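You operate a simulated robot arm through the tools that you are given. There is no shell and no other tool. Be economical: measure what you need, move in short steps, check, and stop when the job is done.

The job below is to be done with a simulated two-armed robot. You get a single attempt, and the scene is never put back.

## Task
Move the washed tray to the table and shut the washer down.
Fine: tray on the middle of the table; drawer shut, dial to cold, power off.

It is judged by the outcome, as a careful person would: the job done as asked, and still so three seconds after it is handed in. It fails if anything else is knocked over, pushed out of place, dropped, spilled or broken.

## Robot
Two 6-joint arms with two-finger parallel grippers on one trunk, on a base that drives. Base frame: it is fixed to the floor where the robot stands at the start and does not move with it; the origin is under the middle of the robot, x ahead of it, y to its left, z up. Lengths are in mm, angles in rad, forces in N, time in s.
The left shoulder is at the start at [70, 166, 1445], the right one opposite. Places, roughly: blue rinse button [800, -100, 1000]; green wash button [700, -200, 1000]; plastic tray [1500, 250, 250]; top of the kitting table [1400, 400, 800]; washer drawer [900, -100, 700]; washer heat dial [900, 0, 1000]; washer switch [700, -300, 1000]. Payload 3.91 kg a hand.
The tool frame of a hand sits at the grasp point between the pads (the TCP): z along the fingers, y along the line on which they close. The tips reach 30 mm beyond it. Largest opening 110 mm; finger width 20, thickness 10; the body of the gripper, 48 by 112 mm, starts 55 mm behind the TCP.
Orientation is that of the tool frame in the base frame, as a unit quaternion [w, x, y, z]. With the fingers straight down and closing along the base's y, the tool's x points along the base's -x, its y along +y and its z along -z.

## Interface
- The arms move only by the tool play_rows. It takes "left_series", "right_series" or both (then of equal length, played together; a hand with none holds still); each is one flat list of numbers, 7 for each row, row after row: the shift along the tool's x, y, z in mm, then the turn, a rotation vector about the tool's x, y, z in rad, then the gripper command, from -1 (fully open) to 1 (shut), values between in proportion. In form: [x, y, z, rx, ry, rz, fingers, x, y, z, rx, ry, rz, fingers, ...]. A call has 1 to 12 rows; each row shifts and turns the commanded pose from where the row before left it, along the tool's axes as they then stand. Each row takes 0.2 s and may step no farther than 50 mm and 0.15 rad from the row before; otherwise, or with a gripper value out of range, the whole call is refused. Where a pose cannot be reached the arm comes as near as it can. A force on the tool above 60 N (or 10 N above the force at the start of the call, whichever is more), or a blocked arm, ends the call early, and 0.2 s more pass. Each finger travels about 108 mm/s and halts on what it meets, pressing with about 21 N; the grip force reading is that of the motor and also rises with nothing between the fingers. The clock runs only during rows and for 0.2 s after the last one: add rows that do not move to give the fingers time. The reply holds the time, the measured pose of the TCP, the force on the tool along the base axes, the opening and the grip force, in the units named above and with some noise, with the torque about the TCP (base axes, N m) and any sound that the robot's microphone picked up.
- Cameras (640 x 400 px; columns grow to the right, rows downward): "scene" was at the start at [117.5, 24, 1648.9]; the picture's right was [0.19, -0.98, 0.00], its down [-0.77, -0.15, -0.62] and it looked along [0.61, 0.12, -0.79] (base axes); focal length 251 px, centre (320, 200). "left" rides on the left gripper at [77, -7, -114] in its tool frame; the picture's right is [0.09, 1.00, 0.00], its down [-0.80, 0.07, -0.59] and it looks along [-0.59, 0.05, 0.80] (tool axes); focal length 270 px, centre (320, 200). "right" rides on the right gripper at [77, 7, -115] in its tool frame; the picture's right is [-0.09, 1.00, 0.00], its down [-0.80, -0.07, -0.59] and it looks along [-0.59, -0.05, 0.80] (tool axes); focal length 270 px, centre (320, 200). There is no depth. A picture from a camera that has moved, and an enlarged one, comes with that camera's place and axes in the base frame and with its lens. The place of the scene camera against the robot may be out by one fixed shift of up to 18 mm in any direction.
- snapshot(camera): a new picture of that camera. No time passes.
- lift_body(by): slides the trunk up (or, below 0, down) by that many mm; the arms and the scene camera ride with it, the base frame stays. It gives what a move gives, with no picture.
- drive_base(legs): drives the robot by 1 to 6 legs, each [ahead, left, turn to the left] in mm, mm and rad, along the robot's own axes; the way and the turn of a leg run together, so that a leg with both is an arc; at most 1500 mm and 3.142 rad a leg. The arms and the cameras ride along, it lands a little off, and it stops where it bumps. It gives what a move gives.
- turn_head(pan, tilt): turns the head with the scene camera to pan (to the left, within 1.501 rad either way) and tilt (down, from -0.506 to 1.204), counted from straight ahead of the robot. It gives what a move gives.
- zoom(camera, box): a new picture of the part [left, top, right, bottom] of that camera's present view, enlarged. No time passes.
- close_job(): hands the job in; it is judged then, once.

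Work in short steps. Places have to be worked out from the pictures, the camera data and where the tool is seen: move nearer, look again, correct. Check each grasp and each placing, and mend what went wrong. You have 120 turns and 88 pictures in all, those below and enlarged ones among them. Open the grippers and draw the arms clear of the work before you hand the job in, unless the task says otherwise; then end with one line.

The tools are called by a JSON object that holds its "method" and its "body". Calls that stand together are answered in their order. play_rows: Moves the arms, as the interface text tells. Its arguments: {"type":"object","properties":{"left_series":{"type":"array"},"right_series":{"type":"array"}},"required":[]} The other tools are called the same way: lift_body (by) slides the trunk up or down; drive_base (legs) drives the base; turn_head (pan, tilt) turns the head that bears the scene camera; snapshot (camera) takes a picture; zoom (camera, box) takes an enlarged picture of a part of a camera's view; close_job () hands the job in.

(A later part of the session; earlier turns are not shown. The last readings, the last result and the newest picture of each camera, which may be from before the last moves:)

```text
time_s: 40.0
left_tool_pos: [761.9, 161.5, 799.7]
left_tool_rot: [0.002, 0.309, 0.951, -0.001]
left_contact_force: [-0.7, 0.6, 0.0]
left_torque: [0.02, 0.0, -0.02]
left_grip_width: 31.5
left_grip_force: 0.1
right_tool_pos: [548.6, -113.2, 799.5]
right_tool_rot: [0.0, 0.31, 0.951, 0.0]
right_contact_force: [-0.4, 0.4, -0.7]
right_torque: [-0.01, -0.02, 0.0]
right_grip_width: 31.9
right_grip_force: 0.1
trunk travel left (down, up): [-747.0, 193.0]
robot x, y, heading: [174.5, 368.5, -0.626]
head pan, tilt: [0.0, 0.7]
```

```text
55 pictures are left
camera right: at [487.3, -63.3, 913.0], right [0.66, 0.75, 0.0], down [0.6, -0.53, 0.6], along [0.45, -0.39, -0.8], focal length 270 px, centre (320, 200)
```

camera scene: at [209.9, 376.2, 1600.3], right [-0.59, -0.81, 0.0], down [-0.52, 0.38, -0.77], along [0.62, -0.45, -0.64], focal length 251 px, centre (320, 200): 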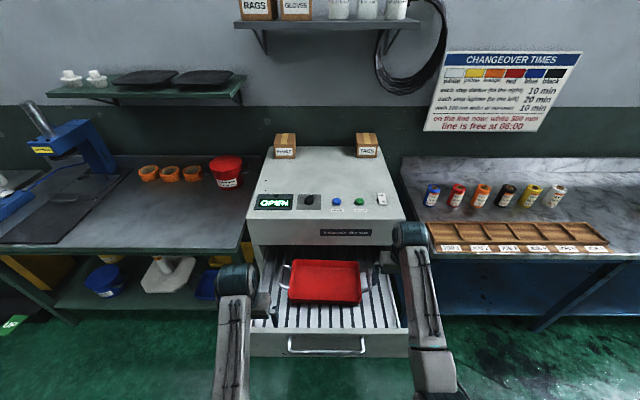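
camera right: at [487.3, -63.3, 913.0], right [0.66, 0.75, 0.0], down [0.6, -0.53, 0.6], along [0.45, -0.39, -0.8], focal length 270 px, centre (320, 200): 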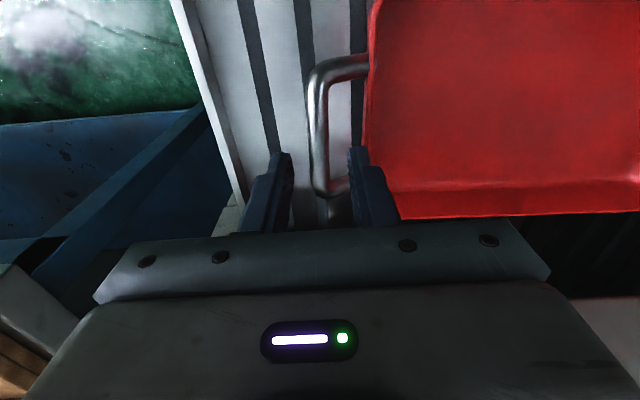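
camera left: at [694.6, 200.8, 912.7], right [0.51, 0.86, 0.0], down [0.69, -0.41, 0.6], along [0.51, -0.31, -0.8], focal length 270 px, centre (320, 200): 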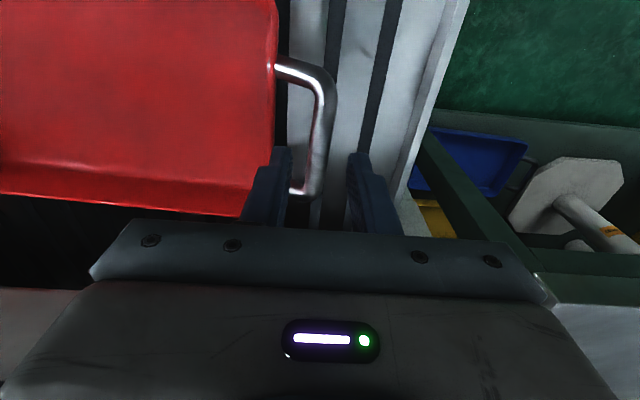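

Both bars lie centred between the fingers. I descend 40 mm with both hands and look again.

{"method": "play_rows", "body": {"left_series": [0, 0, 20, 0, 0, 0, 0.42, 0, 0, 20, 0, 0, 0, 0.42], "right_series": [0, 0, 20, 0, 0, 0, 0.42, 0, 0, 20, 0, 0, 0, 0.42]}}

{"method": "snapshot", "body": {"camera": "left"}}

{"method": "snapshot", "body": {"camera": "right"}}

{"method": "zoom", "body": {"camera": "scene", "box": [220, 220, 420, 345]}}

```text
time_s: 40.6
left_tool_pos: [761.0, 157.5, 758.0]
left_tool_rot: [0.002, 0.309, 0.951, -0.001]
left_contact_force: [-0.5, -0.6, -0.4]
left_torque: [-0.03, -0.01, -0.03]
left_grip_width: 31.9
left_grip_force: 0.1
right_tool_pos: [547.3, -113.4, 759.3]
right_tool_rot: [0.002, 0.31, 0.951, 0.001]
right_contact_force: [0.2, 0.3, 0.0]
right_torque: [-0.02, -0.02, -0.02]
right_grip_width: 31.8
right_grip_force: 0.1
trunk travel left (down, up): [-747.0, 193.0]
robot x, y, heading: [177.3, 372.5, -0.629]
head pan, tilt: [0.0, 0.7]
```

```text
54 pictures are left
camera left: at [693.9, 199.2, 871.9], right [0.51, 0.86, 0.0], down [0.69, -0.41, 0.6], along [0.51, -0.31, -0.8], focal length 270 px, centre (320, 200)
```

left: 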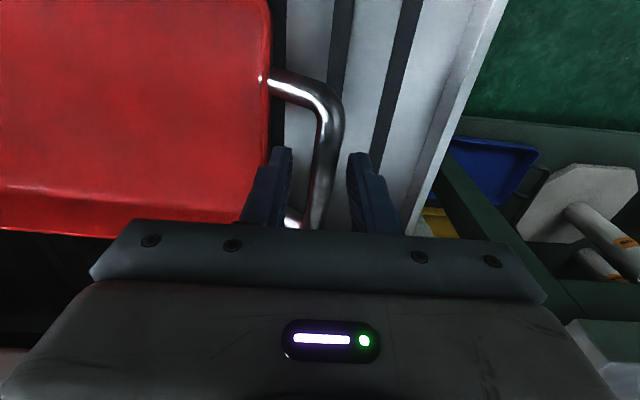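

```text
53 pictures are left
camera right: at [487.3, -63.0, 872.9], right [0.66, 0.75, 0.0], down [0.6, -0.53, 0.6], along [0.45, -0.39, -0.8], focal length 270 px, centre (320, 200)
```

right: 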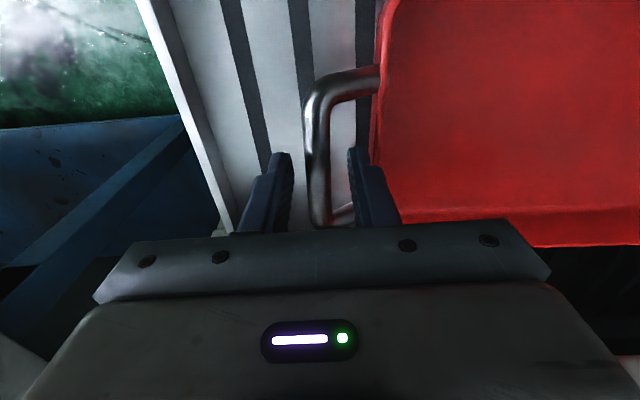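

```text
3.20 times, centred on (320, 282) of scene
camera zoom: at [280.1, 303.1, 1472.3], right [-0.59, -0.81, 0.0], down [-0.52, 0.38, -0.76], along [0.62, -0.45, -0.64], focal length 804 px, centre (320, -64)
```

zoom: 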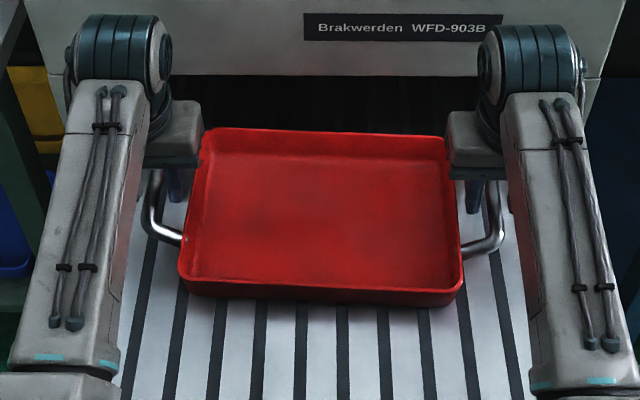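

The bars sit at z about 728. I descend 24 mm more, then close both grippers.

{"method": "play_rows", "body": {"left_series": [4, 0, 12, 0, 0, 0, 0.42, 0, 0, 12, 0, 0, 0, 0.42, 0, 0, 0, 0, 0, 0, 0.42], "right_series": [4, 0, 12, 0, 0, 0, 0.42, 0, 0, 12, 0, 0, 0, 0.42, 0, 0, 0, 0, 0, 0, 0.42]}}

{"method": "snapshot", "body": {"camera": "left"}}

{"method": "snapshot", "body": {"camera": "right"}}

```text
time_s: 41.5
left_tool_pos: [759.2, 161.3, 734.9]
left_tool_rot: [0.002, 0.309, 0.951, -0.001]
left_contact_force: [0.5, 0.2, 0.9]
left_torque: [0.01, 0.0, 0.01]
left_grip_width: 31.7
left_grip_force: 0.0
right_tool_pos: [543.5, -110.6, 736.5]
right_tool_rot: [0.0, 0.309, 0.951, 0.0]
right_contact_force: [0.3, -0.3, -0.3]
right_torque: [0.0, -0.04, -0.02]
right_grip_width: 31.7
right_grip_force: 0.2
trunk travel left (down, up): [-747.0, 193.0]
robot x, y, heading: [174.8, 370.7, -0.629]
head pan, tilt: [0.0, 0.7]
```

```text
51 pictures are left
camera left: at [691.3, 201.8, 849.0], right [0.51, 0.86, 0.0], down [0.69, -0.41, 0.6], along [0.51, -0.31, -0.8], focal length 270 px, centre (320, 200)
```

left: 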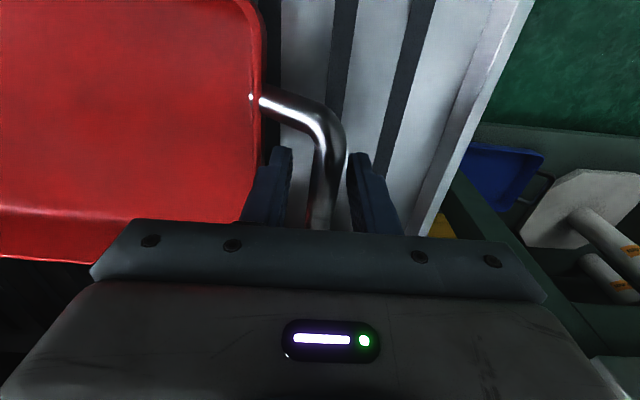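

```text
50 pictures are left
camera right: at [483.9, -60.3, 849.0], right [0.66, 0.75, 0.0], down [0.6, -0.53, 0.6], along [0.45, -0.39, -0.8], focal length 270 px, centre (320, 200)
```

right: 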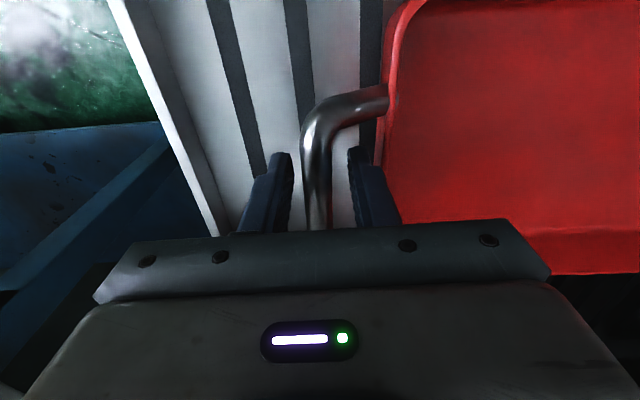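

Bars are between the pads on both sides without contact. I close both grippers.

{"method": "play_rows", "body": {"left_series": [0, 0, 3, 0, 0, 0, 0.8, 0, 0, 0, 0, 0, 0, 1, 0, 0, 0, 0, 0, 0, 1], "right_series": [0, 0, 3, 0, 0, 0, 0.8, 0, 0, 0, 0, 0, 0, 1, 0, 0, 0, 0, 0, 0, 1]}}

{"method": "snapshot", "body": {"camera": "left"}}

{"method": "snapshot", "body": {"camera": "right"}}

```text
time_s: 42.2
left_tool_pos: [757.7, 163.0, 735.0]
left_tool_rot: [0.005, 0.309, 0.951, 0.0]
left_contact_force: [6.7, 7.9, 19.0]
left_torque: [0.14, 0.1, -0.46]
left_grip_width: 15.2
left_grip_force: 21.0
right_tool_pos: [542.4, -111.2, 735.6]
right_tool_rot: [0.003, 0.311, 0.95, 0.001]
right_contact_force: [-5.9, -8.9, 10.4]
right_torque: [0.07, 0.1, -0.44]
right_grip_width: 15.6
right_grip_force: 20.7
trunk travel left (down, up): [-747.0, 193.0]
robot x, y, heading: [175.5, 371.1, -0.631]
head pan, tilt: [0.0, 0.7]
```

```text
49 pictures are left
camera left: at [690.1, 203.1, 847.9], right [0.51, 0.86, 0.0], down [0.68, -0.41, 0.6], along [0.52, -0.31, -0.8], focal length 270 px, centre (320, 200)
```

left: 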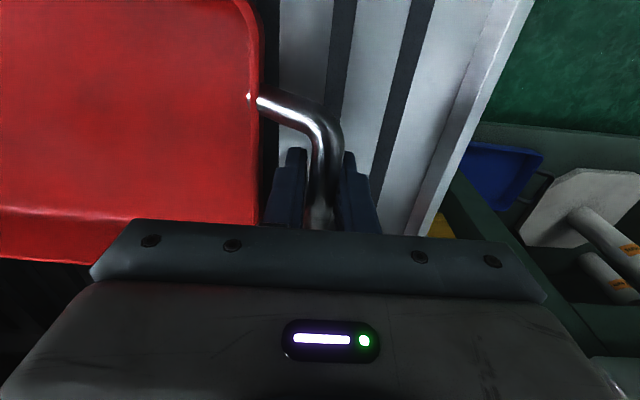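

```text
48 pictures are left
camera right: at [482.5, -59.6, 848.1], right [0.66, 0.75, 0.0], down [0.6, -0.53, 0.6], along [0.45, -0.39, -0.8], focal length 270 px, centre (320, 200)
```

right: 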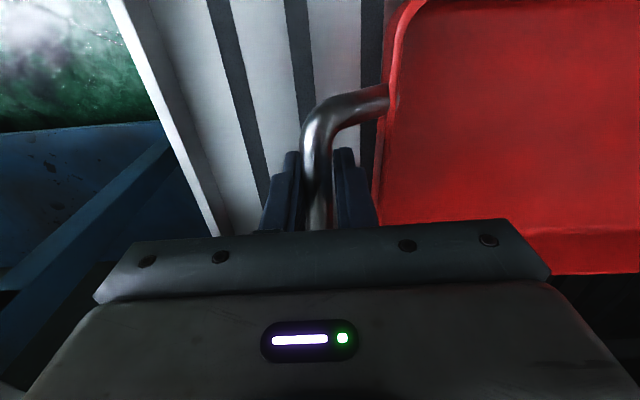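

Both bars are gripped (about 15 mm). I lift the trunk 40 mm and check that the tray comes up level.

{"method": "lift_body", "body": {"by": 40}}

{"method": "snapshot", "body": {"camera": "scene"}}

```text
time_s: 43.1
left_tool_pos: [759.6, 162.1, 771.2]
left_tool_rot: [0.001, 0.309, 0.951, 0.0]
left_contact_force: [8.9, 15.3, -3.2]
left_torque: [0.27, 0.25, -0.44]
left_grip_width: 15.0
left_grip_force: 20.9
right_tool_pos: [544.7, -112.5, 772.4]
right_tool_rot: [0.0, 0.31, 0.951, 0.0]
right_contact_force: [-8.8, -15.7, -1.8]
right_torque: [-0.16, -0.26, -0.47]
right_grip_width: 15.3
right_grip_force: 21.1
trunk travel left (down, up): [-787.0, 153.0]
robot x, y, heading: [177.0, 369.7, -0.625]
head pan, tilt: [0.0, 0.7]
```

```text
47 pictures are left
camera scene: at [281.6, 302.1, 1512.0], right [-0.59, -0.81, 0.0], down [-0.52, 0.38, -0.76], along [0.62, -0.45, -0.65], focal length 251 px, centre (320, 200)
```

scene: 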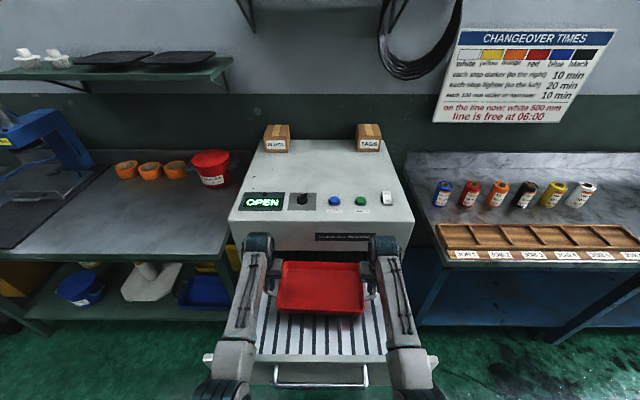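

The tray is up and level, gripped both sides. I raise 145 mm, back away from the drawer, and shift left in front of the kitting table to look at it.

{"method": "lift_body", "body": {"by": 145}}

{"method": "drive_base", "body": {"legs": [[-250, 0, 0], [0, 550, 0]]}}

{"method": "turn_head", "body": {"pan": 0.0, "tilt": 0.55}}

{"method": "snapshot", "body": {"camera": "scene"}}

```text
time_s: 44.8
left_tool_pos: [760.1, 161.2, 916.0]
left_tool_rot: [0.002, 0.309, 0.951, 0.0]
left_contact_force: [14.3, 22.1, -2.8]
left_torque: [-0.07, -0.06, -0.42]
left_grip_width: 15.2
left_grip_force: 20.7
right_tool_pos: [544.5, -110.9, 918.1]
right_tool_rot: [0.002, 0.309, 0.951, 0.0]
right_contact_force: [-14.2, -23.0, -2.7]
right_torque: [0.09, 0.09, -0.43]
right_grip_width: 15.4
right_grip_force: 21.1
trunk travel left (down, up): [-932.0, 8.0]
robot x, y, heading: [175.8, 372.5, -0.629]
head pan, tilt: [0.0, 0.7]
```

```text
time_s: 49.4
left_tool_pos: [886.1, 760.8, 914.8]
left_tool_rot: [0.002, 0.306, 0.952, 0.002]
left_contact_force: [14.1, 23.4, -1.8]
left_torque: [-0.01, 0.03, -0.43]
left_grip_width: 15.0
left_grip_force: 21.0
right_tool_pos: [673.8, 486.8, 916.9]
right_tool_rot: [0.001, 0.308, 0.951, 0.0]
right_contact_force: [-15.0, -23.3, -1.8]
right_torque: [0.04, -0.02, -0.42]
right_grip_width: 15.5
right_grip_force: 21.1
trunk travel left (down, up): [-932.0, 8.0]
robot x, y, heading: [303.6, 965.9, -0.62]
head pan, tilt: [0.0, 0.7]
```

```text
time_s: 50.1
left_tool_pos: [889.0, 760.3, 915.3]
left_tool_rot: [0.001, 0.306, 0.952, 0.001]
left_contact_force: [-1.6, 3.0, -2.7]
left_torque: [0.08, 0.11, -0.44]
left_grip_width: 14.9
left_grip_force: 20.5
right_tool_pos: [673.9, 487.7, 917.7]
right_tool_rot: [0.001, 0.307, 0.952, 0.0]
right_contact_force: [1.0, -2.7, -1.7]
right_torque: [-0.04, -0.02, -0.44]
right_grip_width: 15.7
right_grip_force: 21.0
trunk travel left (down, up): [-932.0, 8.0]
robot x, y, heading: [305.3, 966.9, -0.619]
head pan, tilt: [0.0, 0.55]
```

```text
46 pictures are left
camera scene: at [411.9, 896.7, 1670.2], right [-0.58, -0.81, 0.0], down [-0.43, 0.3, -0.85], along [0.69, -0.5, -0.52], focal length 251 px, centre (320, 200)
```

scene: 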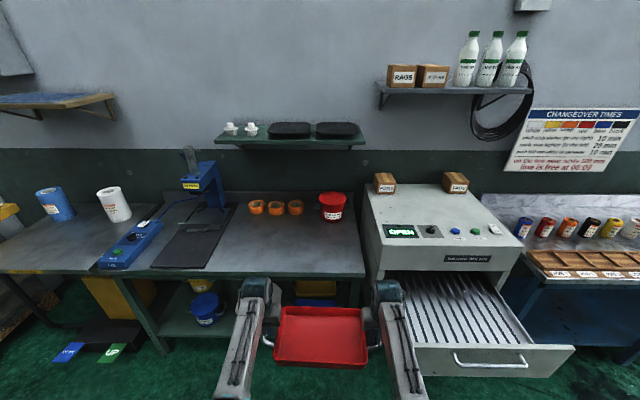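

The tray hangs steadily. I zoom on the table to see its extent.

{"method": "zoom", "body": {"camera": "scene", "box": [60, 150, 380, 350]}}

```text
2.00 times, centred on (220, 250) of scene
camera zoom: at [411.9, 896.7, 1670.2], right [-0.58, -0.81, 0.0], down [-0.43, 0.3, -0.85], along [0.69, -0.5, -0.52], focal length 502 px, centre (520, 100)
```

zoom: 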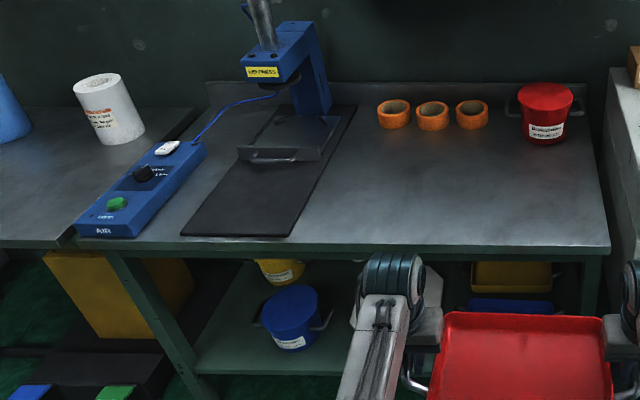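

Table top runs from right-front corner ≈(932, 267) about 1210 mm left and 605 deep, with the press mat on its left; the free middle is about (1420, 443). I first extend both arms 80 mm together, to keep the base off the table.

{"method": "play_rows", "body": {"left_series": [-20, 0, 0, 0, 0, 0, 1, -20, 0, 0, 0, 0, 0, 1, -20, 0, 0, 0, 0, 0, 1, -20, 0, 0, 0, 0, 0, 1, 0, 0, 0, 0, 0, 0, 1], "right_series": [-20, 0, 0, 0, 0, 0, 1, -20, 0, 0, 0, 0, 0, 1, -20, 0, 0, 0, 0, 0, 1, -20, 0, 0, 0, 0, 0, 1, 0, 0, 0, 0, 0, 0, 1]}}

{"method": "drive_base", "body": {"legs": [[0, 223, 0], [250, 0, 0]]}}

{"method": "snapshot", "body": {"camera": "scene"}}

```text
time_s: 51.3
left_tool_pos: [951.8, 713.9, 918.6]
left_tool_rot: [0.002, 0.306, 0.952, 0.001]
left_contact_force: [-3.6, -0.7, -1.9]
left_torque: [0.1, 0.05, -0.46]
left_grip_width: 14.9
left_grip_force: 20.7
right_tool_pos: [739.2, 440.3, 917.3]
right_tool_rot: [0.001, 0.308, 0.951, 0.0]
right_contact_force: [3.5, 0.1, -2.0]
right_torque: [-0.02, 0.02, -0.46]
right_grip_width: 15.4
right_grip_force: 21.2
trunk travel left (down, up): [-932.0, 8.0]
robot x, y, heading: [307.4, 968.2, -0.624]
head pan, tilt: [0.0, 0.55]
```

```text
time_s: 54.5
left_tool_pos: [1292.9, 756.7, 919.0]
left_tool_rot: [0.003, 0.306, 0.952, 0.0]
left_contact_force: [-6.2, -2.8, -2.3]
left_torque: [0.06, 0.03, -0.47]
left_grip_width: 14.9
left_grip_force: 21.7
right_tool_pos: [1078.4, 481.9, 919.1]
right_tool_rot: [0.001, 0.307, 0.952, -0.001]
right_contact_force: [6.3, 4.2, -1.8]
right_torque: [0.01, 0.01, -0.48]
right_grip_width: 15.6
right_grip_force: 20.9
trunk travel left (down, up): [-932.0, 8.0]
robot x, y, heading: [648.6, 1008.9, -0.623]
head pan, tilt: [0.0, 0.55]
```

```text
44 pictures are left
camera scene: at [751.3, 939.2, 1670.6], right [-0.58, -0.81, 0.0], down [-0.42, 0.3, -0.85], along [0.69, -0.5, -0.52], focal length 251 px, centre (320, 200)
```

scene: 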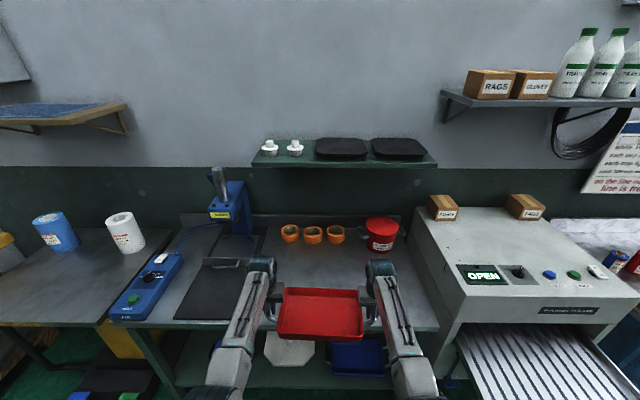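

The tray is on line; 293 mm remain ahead. I drive 150, then the rest, checking.

{"method": "drive_base", "body": {"legs": [[150, 0, 0]]}}

{"method": "drive_base", "body": {"legs": [[135, -6, 0]]}}

{"method": "turn_head", "body": {"pan": 0.0, "tilt": 0.8}}

{"method": "snapshot", "body": {"camera": "scene"}}

```text
time_s: 55.8
left_tool_pos: [1411.3, 667.1, 917.8]
left_tool_rot: [0.002, 0.31, 0.951, 0.0]
left_contact_force: [-2.2, 1.1, -2.1]
left_torque: [0.09, 0.07, -0.44]
left_grip_width: 15.1
left_grip_force: 21.0
right_tool_pos: [1194.3, 394.8, 918.7]
right_tool_rot: [0.0, 0.31, 0.951, -0.001]
right_contact_force: [1.7, -1.6, -1.9]
right_torque: [-0.03, -0.05, -0.45]
right_grip_width: 15.4
right_grip_force: 20.8
trunk travel left (down, up): [-932.0, 8.0]
robot x, y, heading: [767.6, 921.0, -0.631]
head pan, tilt: [0.0, 0.55]
```

```text
time_s: 57.1
left_tool_pos: [1514.8, 583.3, 919.7]
left_tool_rot: [0.003, 0.31, 0.951, 0.001]
left_contact_force: [-2.6, 1.7, -2.7]
left_torque: [0.1, 0.08, -0.47]
left_grip_width: 14.9
left_grip_force: 20.8
right_tool_pos: [1298.7, 311.5, 918.2]
right_tool_rot: [0.002, 0.31, 0.951, -0.001]
right_contact_force: [0.9, -0.8, -1.5]
right_torque: [-0.09, -0.06, -0.42]
right_grip_width: 15.8
right_grip_force: 21.4
trunk travel left (down, up): [-932.0, 8.0]
robot x, y, heading: [871.9, 843.9, -0.627]
head pan, tilt: [0.0, 0.55]
```

```text
time_s: 57.9
left_tool_pos: [1516.6, 582.6, 916.8]
left_tool_rot: [0.0, 0.31, 0.951, 0.001]
left_contact_force: [-2.2, 2.7, -2.2]
left_torque: [0.1, 0.06, -0.46]
left_grip_width: 15.0
left_grip_force: 20.9
right_tool_pos: [1301.2, 309.2, 916.2]
right_tool_rot: [0.001, 0.311, 0.95, -0.001]
right_contact_force: [2.7, -1.6, -2.1]
right_torque: [-0.08, -0.1, -0.45]
right_grip_width: 15.5
right_grip_force: 21.5
trunk travel left (down, up): [-932.0, 8.0]
robot x, y, heading: [867.8, 838.2, -0.631]
head pan, tilt: [0.0, 0.799]
```

```text
43 pictures are left
camera scene: at [970.7, 771.5, 1648.8], right [-0.59, -0.81, 0.0], down [-0.58, 0.42, -0.7], along [0.56, -0.41, -0.72], focal length 251 px, centre (320, 200)
```

scene: 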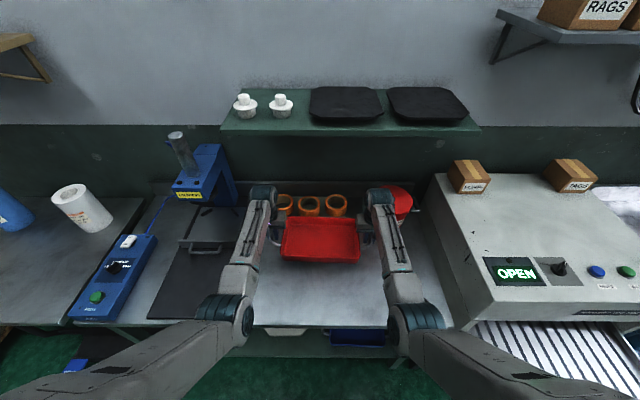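

Tray centre is at about (1409, 446) above the free middle. I lower 55 mm by trunk, then feel down with short rows.

{"method": "lift_body", "body": {"by": -55}}

{"method": "play_rows", "body": {"left_series": [0, 0, 5, 0, 0, 0, 1, 0, 0, 5, 0, 0, 0, 1], "right_series": [0, 0, 5, 0, 0, 0, 1, 0, 0, 5, 0, 0, 0, 1]}}

{"method": "zoom", "body": {"camera": "scene", "box": [220, 170, 420, 340]}}

```text
time_s: 58.9
left_tool_pos: [1516.0, 583.6, 863.6]
left_tool_rot: [0.001, 0.309, 0.951, 0.0]
left_contact_force: [-1.5, 1.1, -2.5]
left_torque: [0.02, 0.03, -0.43]
left_grip_width: 15.1
left_grip_force: 21.1
right_tool_pos: [1298.6, 309.8, 862.7]
right_tool_rot: [0.001, 0.31, 0.951, -0.001]
right_contact_force: [1.9, -2.6, -1.7]
right_torque: [0.03, 0.0, -0.44]
right_grip_width: 15.7
right_grip_force: 21.0
trunk travel left (down, up): [-877.0, 63.0]
robot x, y, heading: [872.2, 840.6, -0.629]
head pan, tilt: [0.0, 0.799]
```

```text
time_s: 59.5
left_tool_pos: [1515.8, 582.1, 859.6]
left_tool_rot: [0.006, 0.309, 0.951, -0.001]
left_contact_force: [6.2, 3.5, 21.9]
left_torque: [0.18, -0.09, -0.42]
left_grip_width: 15.4
left_grip_force: 21.2
right_tool_pos: [1298.9, 310.3, 857.7]
right_tool_rot: [0.005, 0.311, 0.951, -0.002]
right_contact_force: [-3.6, -14.8, 13.1]
right_torque: [-0.62, 0.51, -0.24]
right_grip_width: 16.1
right_grip_force: 21.1
trunk travel left (down, up): [-877.0, 63.0]
robot x, y, heading: [868.5, 838.9, -0.629]
head pan, tilt: [0.0, 0.799]
```

```text
2.35 times, centred on (320, 255) of scene
camera zoom: at [964.6, 776.4, 1595.3], right [-0.59, -0.81, 0.0], down [-0.58, 0.42, -0.7], along [0.57, -0.41, -0.71], focal length 591 px, centre (320, 71)
```

zoom: 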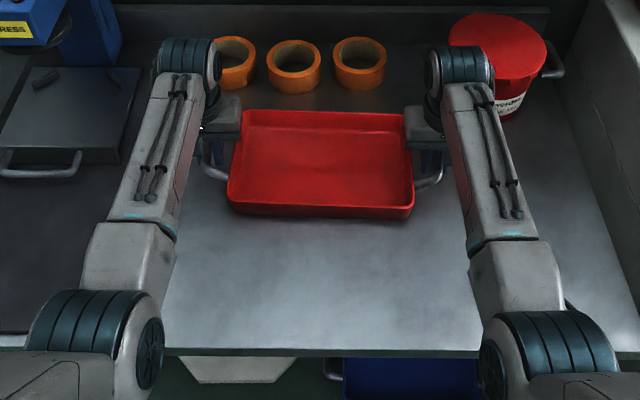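

The tray stands on the table (upward contact on both hands). I open both grippers just enough, then rise straight up.

{"method": "play_rows", "body": {"left_series": [0, 0, -3, 0, 0, 0, 0.42, 0, 0, 0, 0, 0, 0, 0.42, 0, 0, 0, 0, 0, 0, 0.42], "right_series": [0, 0, -3, 0, 0, 0, 0.42, 0, 0, 0, 0, 0, 0, 0.42, 0, 0, 0, 0, 0, 0, 0.42]}}

{"method": "snapshot", "body": {"camera": "left"}}

{"method": "snapshot", "body": {"camera": "right"}}

```text
time_s: 60.3
left_tool_pos: [1515.9, 582.8, 855.5]
left_tool_rot: [0.001, 0.31, 0.951, 0.001]
left_contact_force: [0.0, -0.6, -0.4]
left_torque: [0.0, 0.03, 0.0]
left_grip_width: 32.0
left_grip_force: 0.0
right_tool_pos: [1301.0, 310.2, 855.4]
right_tool_rot: [0.0, 0.31, 0.951, -0.001]
right_contact_force: [-0.5, 0.2, 0.0]
right_torque: [-0.02, 0.03, 0.01]
right_grip_width: 31.7
right_grip_force: 0.1
trunk travel left (down, up): [-877.0, 63.0]
robot x, y, heading: [871.5, 842.3, -0.631]
head pan, tilt: [0.0, 0.799]
```

```text
41 pictures are left
camera left: at [1448.1, 622.5, 968.9], right [0.51, 0.86, 0.0], down [0.69, -0.41, 0.6], along [0.51, -0.31, -0.8], focal length 270 px, centre (320, 200)
```

left: 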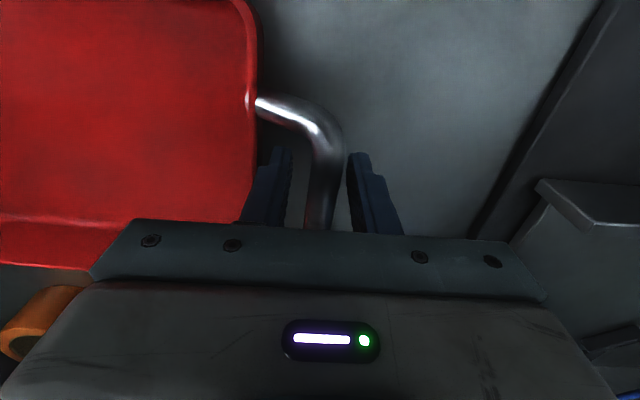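

```text
40 pictures are left
camera right: at [1240.6, 359.9, 968.2], right [0.66, 0.75, 0.0], down [0.6, -0.53, 0.59], along [0.45, -0.39, -0.8], focal length 270 px, centre (320, 200)
```

right: 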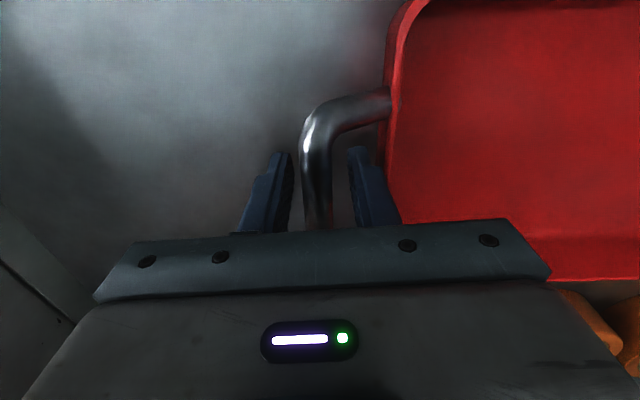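

Both are free and clear of the tray. I rise straight up 60 mm and back off, then view the placing.

{"method": "lift_body", "body": {"by": 60}}

{"method": "drive_base", "body": {"legs": [[-450, 0, 0]]}}

{"method": "snapshot", "body": {"camera": "scene"}}

```text
time_s: 61.3
left_tool_pos: [1515.9, 581.9, 916.1]
left_tool_rot: [0.001, 0.309, 0.951, 0.0]
left_contact_force: [0.9, 0.6, -0.4]
left_torque: [-0.01, 0.03, 0.01]
left_grip_width: 32.0
left_grip_force: 0.0
right_tool_pos: [1299.2, 309.5, 916.8]
right_tool_rot: [0.001, 0.311, 0.951, 0.0]
right_contact_force: [-0.7, 0.2, 0.8]
right_torque: [-0.01, -0.02, -0.01]
right_grip_width: 31.7
right_grip_force: 0.0
trunk travel left (down, up): [-937.0, 3.0]
robot x, y, heading: [871.6, 842.1, -0.63]
head pan, tilt: [0.0, 0.799]
```

```text
time_s: 64.0
left_tool_pos: [1154.9, 845.2, 915.1]
left_tool_rot: [0.001, 0.31, 0.951, 0.001]
left_contact_force: [-0.1, -0.3, 0.0]
left_torque: [0.0, 0.04, 0.01]
left_grip_width: 32.2
left_grip_force: 0.0
right_tool_pos: [939.0, 570.8, 915.0]
right_tool_rot: [0.0, 0.31, 0.951, 0.0]
right_contact_force: [-0.1, 0.1, -0.2]
right_torque: [0.04, 0.01, 0.02]
right_grip_width: 31.8
right_grip_force: 0.1
trunk travel left (down, up): [-937.0, 3.0]
robot x, y, heading: [507.2, 1103.2, -0.629]
head pan, tilt: [0.0, 0.799]
```

```text
39 pictures are left
camera scene: at [608.6, 1034.5, 1653.8], right [-0.59, -0.81, 0.0], down [-0.58, 0.42, -0.7], along [0.56, -0.41, -0.72], focal length 251 px, centre (320, 200)
```

scene: 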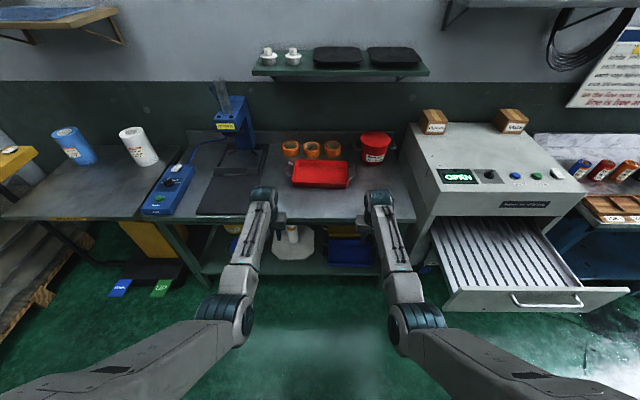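

The tray sits well on the table, nothing disturbed. Next I shut the drawer: close the fingers, retract the left hand, and bring the right hand before the drawer handle (now about (434, 195, 786)).

{"method": "play_rows", "body": {"left_series": [40, 0, 0, 0, 0, 0, 1, 40, 0, 0, 0, 0, 0, 1, 40, 0, 0, 0, 0, 0, 1, 0, 0, 0, 0, 0, 0, 1], "right_series": [0, 0, 0, 0, 0, 0, 1, 0, 0, 0, 0, 0, 0, 1, 0, 0, 0, 0, 0, 0, 1, 0, 0, 0, 0, 0, 0, 1]}}

{"method": "drive_base", "body": {"legs": [[-250, 0, 0], [0, -602, 0]]}}

{"method": "lift_body", "body": {"by": -130}}

{"method": "snapshot", "body": {"camera": "scene"}}

{"method": "snapshot", "body": {"camera": "right"}}

```text
time_s: 65.0
left_tool_pos: [1052.0, 915.4, 917.6]
left_tool_rot: [0.001, 0.309, 0.951, 0.001]
left_contact_force: [0.6, -0.8, 0.1]
left_torque: [0.0, 0.01, 0.02]
left_grip_width: 0.0
left_grip_force: 21.1
right_tool_pos: [939.0, 572.3, 914.7]
right_tool_rot: [-0.001, 0.31, 0.951, 0.0]
right_contact_force: [-0.8, -0.4, -0.3]
right_torque: [-0.03, -0.01, 0.01]
right_grip_width: 0.0
right_grip_force: 20.9
trunk travel left (down, up): [-937.0, 3.0]
robot x, y, heading: [510.0, 1104.4, -0.629]
head pan, tilt: [0.0, 0.799]
```

```text
time_s: 69.8
left_tool_pos: [492.5, 557.9, 918.0]
left_tool_rot: [0.001, 0.312, 0.95, 0.0]
left_contact_force: [0.3, -0.6, -0.1]
left_torque: [0.03, -0.03, -0.02]
left_grip_width: 0.1
left_grip_force: 20.9
right_tool_pos: [375.3, 215.7, 916.1]
right_tool_rot: [0.001, 0.313, 0.95, -0.001]
right_contact_force: [0.0, -0.1, -0.4]
right_torque: [0.02, 0.02, 0.0]
right_grip_width: 0.2
right_grip_force: 21.4
trunk travel left (down, up): [-937.0, 3.0]
robot x, y, heading: [-53.4, 749.5, -0.636]
head pan, tilt: [0.0, 0.799]
```

```text
time_s: 71.4
left_tool_pos: [490.8, 557.8, 787.3]
left_tool_rot: [0.003, 0.311, 0.95, 0.0]
left_contact_force: [-0.4, 0.6, -0.9]
left_torque: [-0.01, -0.01, 0.01]
left_grip_width: 0.0
left_grip_force: 21.2
right_tool_pos: [375.6, 215.2, 786.2]
right_tool_rot: [0.001, 0.312, 0.95, 0.0]
right_contact_force: [-0.6, -0.5, 0.2]
right_torque: [0.03, 0.02, -0.02]
right_grip_width: 0.1
right_grip_force: 20.8
trunk travel left (down, up): [-807.0, 133.0]
robot x, y, heading: [-49.5, 749.6, -0.634]
head pan, tilt: [0.0, 0.799]
```

```text
38 pictures are left
camera scene: at [45.5, 680.5, 1524.1], right [-0.59, -0.81, 0.0], down [-0.58, 0.42, -0.7], along [0.56, -0.41, -0.72], focal length 251 px, centre (320, 200)
```

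scene: 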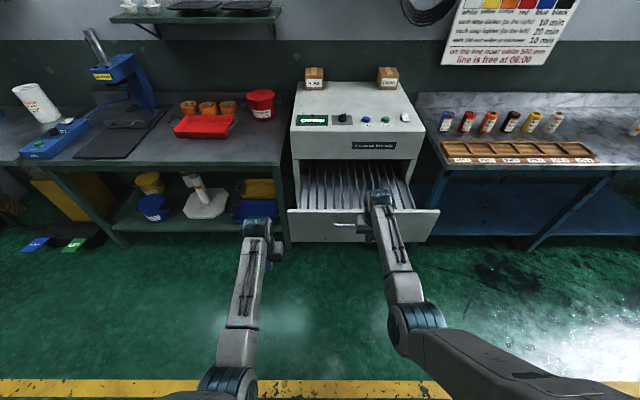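

```text
37 pictures are left
camera right: at [315.4, 266.2, 899.1], right [0.66, 0.75, 0.0], down [0.6, -0.53, 0.6], along [0.45, -0.39, -0.8], focal length 270 px, centre (320, 200)
```

right: 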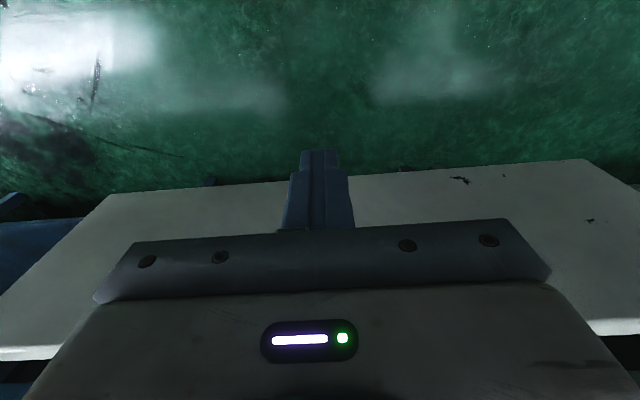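

The right hand is in front of the bar. I push the drawer by driving 300 mm ahead, then finish gently.

{"method": "drive_base", "body": {"legs": [[300, 0, 0]]}}

{"method": "zoom", "body": {"camera": "scene", "box": [220, 100, 476, 260]}}

```text
time_s: 73.4
left_tool_pos: [729.9, 388.5, 788.4]
left_tool_rot: [0.002, 0.309, 0.951, 0.001]
left_contact_force: [-0.5, 0.4, 0.4]
left_torque: [0.02, 0.02, 0.0]
left_grip_width: 0.0
left_grip_force: 21.2
right_tool_pos: [614.7, 44.7, 786.6]
right_tool_rot: [0.001, 0.31, 0.951, 0.0]
right_contact_force: [0.9, 0.3, 0.1]
right_torque: [0.01, 0.0, 0.03]
right_grip_width: 0.2
right_grip_force: 21.4
trunk travel left (down, up): [-807.0, 133.0]
robot x, y, heading: [180.8, 572.6, -0.626]
head pan, tilt: [0.0, 0.799]
```

```text
2.50 times, centred on (348, 180) of scene
camera zoom: at [282.4, 508.6, 1524.1], right [-0.59, -0.81, 0.0], down [-0.58, 0.42, -0.7], along [0.56, -0.41, -0.72], focal length 628 px, centre (250, 250)
```

zoom: 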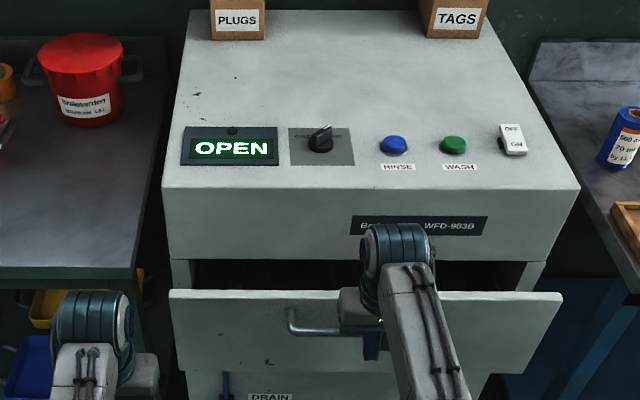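

Drawer is closing; about 75 mm remain. I drive 55 more, then push the last bit with the arm.

{"method": "drive_base", "body": {"legs": [[55, 0, 0]]}}

{"method": "play_rows", "body": {"right_series": [-6, 0, 0, 0, 0, 0, 1, -6, 0, 0, 0, 0, 0, 1, -6, 0, 0, 0, 0, 0, 1, -6, 0, 0, 0, 0, 0, 1, 0, 0, 0, 0, 0, 0, 1]}}

{"method": "zoom", "body": {"camera": "scene", "box": [220, 100, 476, 260]}}

```text
time_s: 74.4
left_tool_pos: [771.6, 358.6, 790.0]
left_tool_rot: [0.004, 0.308, 0.951, 0.0]
left_contact_force: [-0.6, 0.1, -0.6]
left_torque: [-0.02, -0.04, -0.03]
left_grip_width: 0.0
left_grip_force: 20.9
right_tool_pos: [657.5, 14.2, 787.4]
right_tool_rot: [0.003, 0.31, 0.951, -0.001]
right_contact_force: [-1.3, 1.0, -0.2]
right_torque: [-0.04, -0.02, -0.03]
right_grip_width: 0.1
right_grip_force: 20.6
trunk travel left (down, up): [-807.0, 133.0]
robot x, y, heading: [225.9, 540.3, -0.627]
head pan, tilt: [0.0, 0.799]
```

```text
time_s: 75.6
left_tool_pos: [772.3, 358.3, 788.2]
left_tool_rot: [0.002, 0.309, 0.951, 0.0]
left_contact_force: [0.4, -0.7, -0.5]
left_torque: [-0.03, -0.01, -0.06]
left_grip_width: 0.0
left_grip_force: 21.0
right_tool_pos: [677.1, 1.9, 784.4]
right_tool_rot: [0.0, 0.309, 0.951, 0.001]
right_contact_force: [-9.2, 7.9, -0.4]
right_torque: [0.01, 0.0, -0.17]
right_grip_width: 0.1
right_grip_force: 21.1
trunk travel left (down, up): [-807.0, 133.0]
robot x, y, heading: [226.2, 544.2, -0.624]
head pan, tilt: [0.0, 0.799]
```

```text
2.50 times, centred on (348, 180) of scene
camera zoom: at [325.2, 477.9, 1524.2], right [-0.59, -0.81, 0.0], down [-0.58, 0.42, -0.7], along [0.57, -0.41, -0.72], focal length 628 px, centre (250, 250)
```

zoom: 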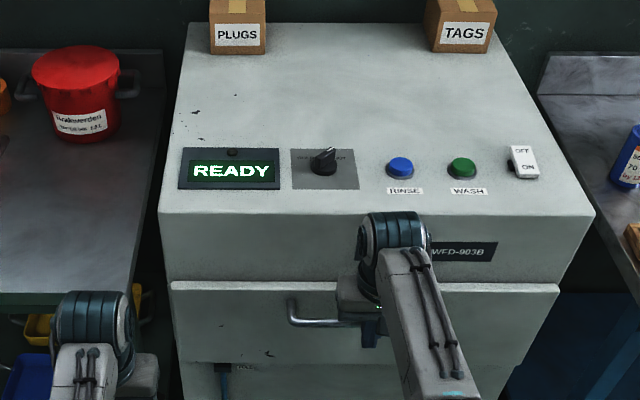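

Display says "READY": the drawer is shut. I press a little more to seat it, then back off and look at the dial and switch up close.

{"method": "play_rows", "body": {"right_series": [-4, 0, 0, 0, 0, 0, 1, -2, 0, 0, 0, 0, 0, 1, 30, 0, 0, 0, 0, 0, 1, 40, 0, 0, 0, 0, 0, 1]}}

{"method": "drive_base", "body": {"legs": [[-120, 0, 0]]}}

{"method": "lift_body", "body": {"by": 133}}

{"method": "zoom", "body": {"camera": "scene", "box": [290, 160, 450, 260]}}

```text
time_s: 76.6
left_tool_pos: [772.1, 359.0, 789.9]
left_tool_rot: [0.004, 0.308, 0.951, -0.001]
left_contact_force: [-0.4, -0.2, 0.1]
left_torque: [-0.03, -0.09, -0.02]
left_grip_width: 0.0
left_grip_force: 20.7
right_tool_pos: [625.9, 37.7, 788.6]
right_tool_rot: [0.003, 0.309, 0.951, 0.0]
right_contact_force: [-0.3, -0.7, -0.1]
right_torque: [-0.02, -0.01, 0.03]
right_grip_width: 0.0
right_grip_force: 21.3
trunk travel left (down, up): [-807.0, 133.0]
robot x, y, heading: [227.3, 544.7, -0.624]
head pan, tilt: [0.0, 0.799]
```

```text
time_s: 77.8
left_tool_pos: [677.8, 426.4, 787.1]
left_tool_rot: [0.001, 0.308, 0.951, 0.001]
left_contact_force: [-0.4, 0.3, 0.2]
left_torque: [0.02, -0.03, 0.02]
left_grip_width: 0.1
left_grip_force: 21.2
right_tool_pos: [534.3, 106.2, 784.6]
right_tool_rot: [0.001, 0.309, 0.951, 0.001]
right_contact_force: [-0.4, 0.8, 1.2]
right_torque: [0.02, 0.02, 0.02]
right_grip_width: 0.0
right_grip_force: 20.9
trunk travel left (down, up): [-807.0, 133.0]
robot x, y, heading: [133.6, 614.2, -0.627]
head pan, tilt: [0.0, 0.799]
```

```text
time_s: 79.4
left_tool_pos: [678.2, 426.3, 921.4]
left_tool_rot: [0.001, 0.308, 0.951, 0.001]
left_contact_force: [0.7, 0.7, -1.1]
left_torque: [0.0, -0.03, 0.0]
left_grip_width: 0.1
left_grip_force: 21.0
right_tool_pos: [532.1, 105.5, 917.9]
right_tool_rot: [0.0, 0.309, 0.951, 0.0]
right_contact_force: [-0.2, 1.9, 0.0]
right_torque: [0.01, -0.02, -0.03]
right_grip_width: 0.0
right_grip_force: 20.8
trunk travel left (down, up): [-940.0, 0.0]
robot x, y, heading: [130.6, 608.3, -0.628]
head pan, tilt: [0.0, 0.799]
```

```text
4.00 times, centred on (370, 210) of scene
camera zoom: at [232.4, 544.9, 1656.9], right [-0.59, -0.81, 0.0], down [-0.58, 0.42, -0.7], along [0.56, -0.41, -0.72], focal length 1005 px, centre (120, 160)
```

zoom: 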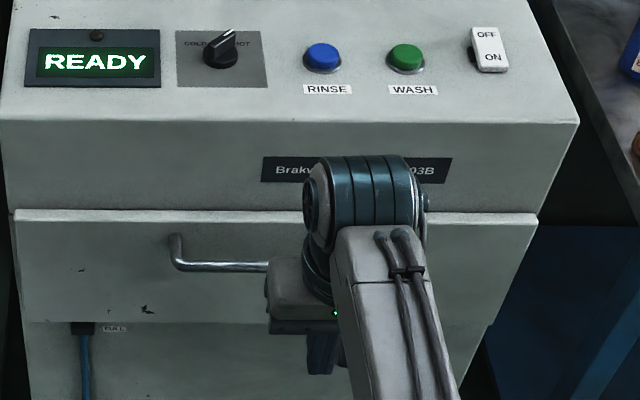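

Dial is at about (854, -45), labelled COLD on the left and HOT on the right. I raise both hands 110 mm, open the right gripper partly, and bring it over the dial for a close look.

{"method": "play_rows", "body": {"left_series": [0, 0, -40, 0, 0, 0, 1, 0, 0, -40, 0, 0, 0, 1, 0, 0, -40, 0, 0, 0, 1], "right_series": [0, 0, -40, 0, 0, 0, -0.1, 0, 0, -40, 0, 0, 0, -0.1, 0, 0, -40, 0, 0, 0, -0.1]}}

{"method": "drive_base", "body": {"legs": [[0, 68, 0], [320, 0, 0]]}}

{"method": "snapshot", "body": {"camera": "right"}}

{"method": "snapshot", "body": {"camera": "scene"}}

```text
time_s: 80.2
left_tool_pos: [679.9, 420.0, 1018.4]
left_tool_rot: [0.003, 0.308, 0.951, 0.0]
left_contact_force: [-0.1, -0.3, 0.0]
left_torque: [-0.02, 0.07, 0.01]
left_grip_width: 0.2
left_grip_force: 20.9
left hand out of reach, approached as far as the arm can: row 3
right_tool_pos: [531.6, 106.1, 1035.7]
right_tool_rot: [0.0, 0.308, 0.951, 0.001]
right_contact_force: [-0.7, 0.2, -0.5]
right_torque: [-0.02, -0.02, 0.03]
right_grip_width: 60.6
right_grip_force: 0.1
trunk travel left (down, up): [-940.0, 0.0]
robot x, y, heading: [134.0, 613.5, -0.624]
head pan, tilt: [0.0, 0.799]
```

```text
time_s: 82.9
left_tool_pos: [968.0, 298.3, 1018.9]
left_tool_rot: [0.005, 0.306, 0.952, -0.001]
left_contact_force: [-0.1, -0.4, -0.2]
left_torque: [-0.04, -0.01, -0.02]
left_grip_width: 0.2
left_grip_force: 20.6
right_tool_pos: [821.6, -15.7, 1038.4]
right_tool_rot: [0.002, 0.307, 0.952, 0.0]
right_contact_force: [0.3, 0.7, -0.2]
right_torque: [0.01, 0.01, -0.02]
right_grip_width: 60.4
right_grip_force: 0.0
trunk travel left (down, up): [-940.0, 0.0]
robot x, y, heading: [425.3, 484.7, -0.624]
head pan, tilt: [0.0, 0.799]
```

```text
33 pictures are left
camera right: at [761.0, 33.7, 1150.4], right [0.65, 0.76, 0.0], down [0.61, -0.52, 0.6], along [0.45, -0.39, -0.8], focal length 270 px, centre (320, 200)
```

right: 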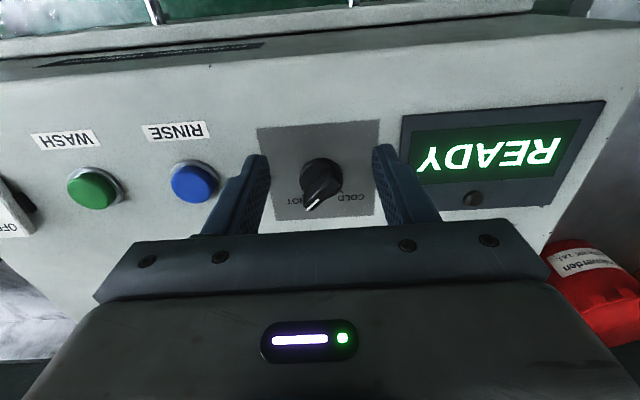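

```text
32 pictures are left
camera scene: at [519.2, 421.9, 1657.3], right [-0.58, -0.81, 0.0], down [-0.58, 0.42, -0.7], along [0.57, -0.41, -0.72], focal length 251 px, centre (320, 200)
```

scene: 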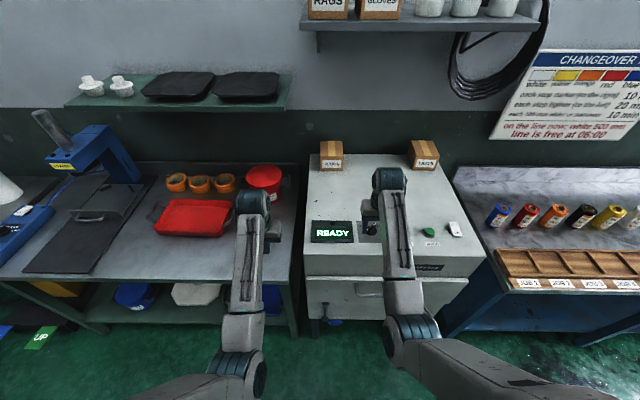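

Good close view of the dial; I enlarge it to read its pointer and labels.

{"method": "zoom", "body": {"camera": "right", "box": [240, 110, 400, 230]}}

{"method": "zoom", "body": {"camera": "scene", "box": [305, 195, 465, 295]}}

```text
3.33 times, centred on (320, 170) of right
camera zoom: at [761.0, 33.7, 1150.4], right [0.65, 0.76, 0.0], down [0.61, -0.52, 0.6], along [0.45, -0.39, -0.8], focal length 901 px, centre (320, 300)
```

zoom: 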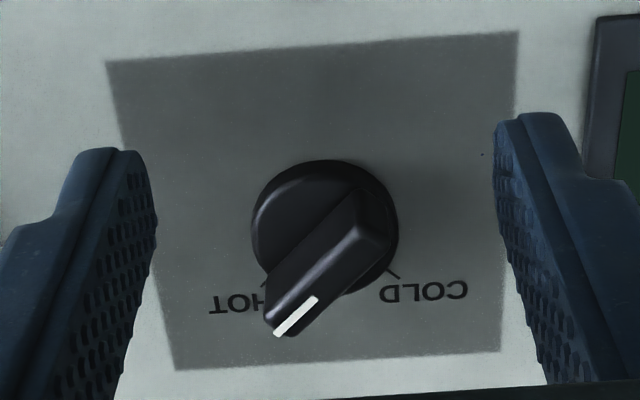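

```text
4.00 times, centred on (385, 245) of scene
camera zoom: at [519.2, 421.9, 1657.3], right [-0.58, -0.81, 0.0], down [-0.58, 0.42, -0.7], along [0.57, -0.41, -0.72], focal length 1005 px, centre (60, 20)
```

zoom: 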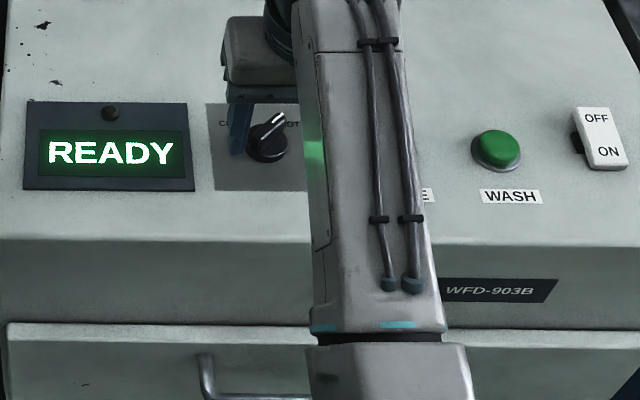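

The pointer stands at HOT (about 50° to the right of straight back); COLD is about 50° to the left, so the knob must turn about 100° counter-clockwise. I move 50 mm forward over it and turn the hand +0.84 rad so that the fingers close across the ridge.

{"method": "play_rows", "body": {"right_series": [-25, 0, 0, 0, 0, 0, -0.1, -25, 0, 0, 0, 0, 0, -0.1, 0, 0, 0, 0, 0, 0.14, -0.1, 0, 0, 0, 0, 0, 0.14, -0.1, 0, 0, 0, 0, 0, 0.14, -0.1, 0, 0, 0, 0, 0, 0.14, -0.1, 0, 0, 0, 0, 0, 0.14, -0.1, 0, 0, 0, 0, 0, 0.14, -0.1, 0, 0, 0, 0, 0, 0, -0.1]}}

{"method": "snapshot", "body": {"camera": "right"}}

```text
time_s: 84.9
left_tool_pos: [970.7, 296.8, 1018.9]
left_tool_rot: [0.003, 0.306, 0.952, 0.0]
left_contact_force: [0.4, -0.1, 0.5]
left_torque: [0.01, 0.03, 0.0]
left_grip_width: 0.0
left_grip_force: 20.5
right_tool_pos: [863.7, -47.0, 1035.8]
right_tool_rot: [0.001, 0.669, 0.743, 0.001]
right_contact_force: [-0.7, 0.4, -0.9]
right_torque: [-0.02, -0.01, 0.01]
right_grip_width: 60.6
right_grip_force: 0.0
trunk travel left (down, up): [-940.0, 0.0]
robot x, y, heading: [425.8, 487.2, -0.62]
head pan, tilt: [0.0, 0.799]
```

```text
29 pictures are left
camera right: at [860.3, 29.9, 1149.5], right [1.0, 0.02, 0.0], down [0.01, -0.8, 0.59], along [0.01, -0.59, -0.8], focal length 270 px, centre (320, 200)
```

right: 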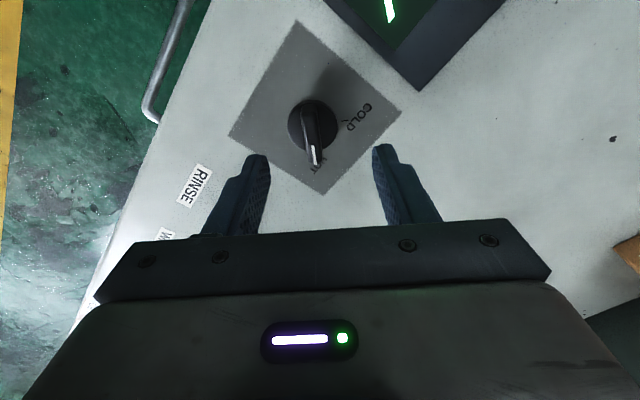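

The ridge is nearly across the jaws; the knob is 8 mm to one side. I correct, turn 0.15 rad more, and descend 35 mm.

{"method": "play_rows", "body": {"right_series": [2, -8, 0, 0, 0, 0, -0.1, 0, 0, 0, 0, 0, 0.14, -0.1, 0, 0, 18, 0, 0, 0, -0.1, 0, 0, 17, 0, 0, 0, -0.1, 0, 0, 0, 0, 0, 0, -0.1]}}

{"method": "snapshot", "body": {"camera": "right"}}

```text
time_s: 86.1
left_tool_pos: [970.5, 297.2, 1019.4]
left_tool_rot: [0.004, 0.306, 0.952, 0.0]
left_contact_force: [0.5, -0.5, 0.1]
left_torque: [0.01, -0.04, 0.01]
left_grip_width: 0.1
left_grip_force: 21.7
right_tool_pos: [856.3, -44.0, 1001.5]
right_tool_rot: [0.0, 0.719, 0.695, 0.0]
right_contact_force: [0.3, 0.6, 0.1]
right_torque: [0.03, 0.01, 0.01]
right_grip_width: 60.4
right_grip_force: 0.1
trunk travel left (down, up): [-940.0, 0.0]
robot x, y, heading: [420.5, 482.6, -0.625]
head pan, tilt: [0.0, 0.799]
```

```text
28 pictures are left
camera right: at [864.0, 32.4, 1114.7], right [0.99, -0.12, 0.0], down [-0.1, -0.8, 0.59], along [-0.07, -0.59, -0.8], focal length 270 px, centre (320, 200)
```

right: 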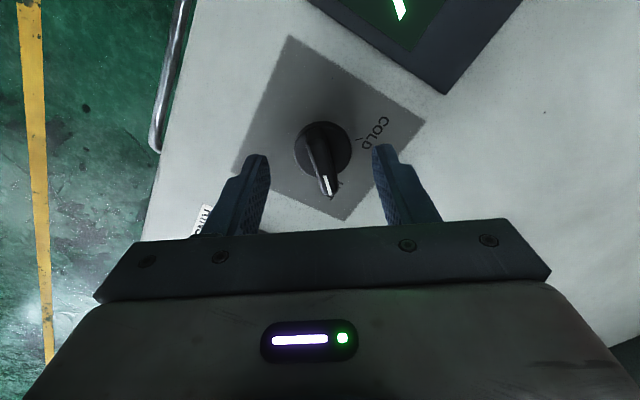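

Well centred now. I descend 16 mm and close on the ridge.

{"method": "play_rows", "body": {"right_series": [-1, 1, 8, 0, 0, 0, -0.1, 0, 0, 8, 0, 0, 0, -0.1, 0, 0, 0, 0, 0, 0, -0.1]}}

{"method": "zoom", "body": {"camera": "right", "box": [220, 100, 420, 225]}}

```text
time_s: 86.9
left_tool_pos: [969.8, 297.1, 1019.6]
left_tool_rot: [0.002, 0.305, 0.952, 0.0]
left_contact_force: [-0.6, 0.6, -0.2]
left_torque: [0.02, 0.0, -0.01]
left_grip_width: 0.0
left_grip_force: 20.9
right_tool_pos: [858.2, -45.2, 984.5]
right_tool_rot: [0.0, 0.719, 0.695, 0.0]
right_contact_force: [-0.2, -0.2, -0.3]
right_torque: [0.01, -0.01, -0.01]
right_grip_width: 60.3
right_grip_force: 0.1
trunk travel left (down, up): [-940.0, 0.0]
robot x, y, heading: [421.5, 483.9, -0.623]
head pan, tilt: [0.0, 0.799]
```

```text
3.20 times, centred on (320, 162) of right
camera zoom: at [865.1, 31.7, 1098.0], right [0.99, -0.12, 0.0], down [-0.1, -0.8, 0.59], along [-0.07, -0.59, -0.8], focal length 865 px, centre (320, 320)
```

zoom: 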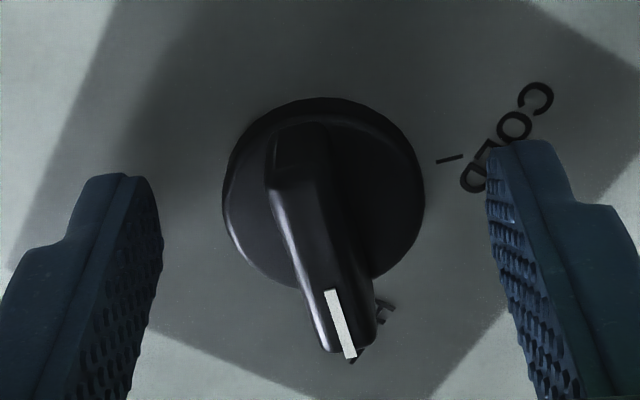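

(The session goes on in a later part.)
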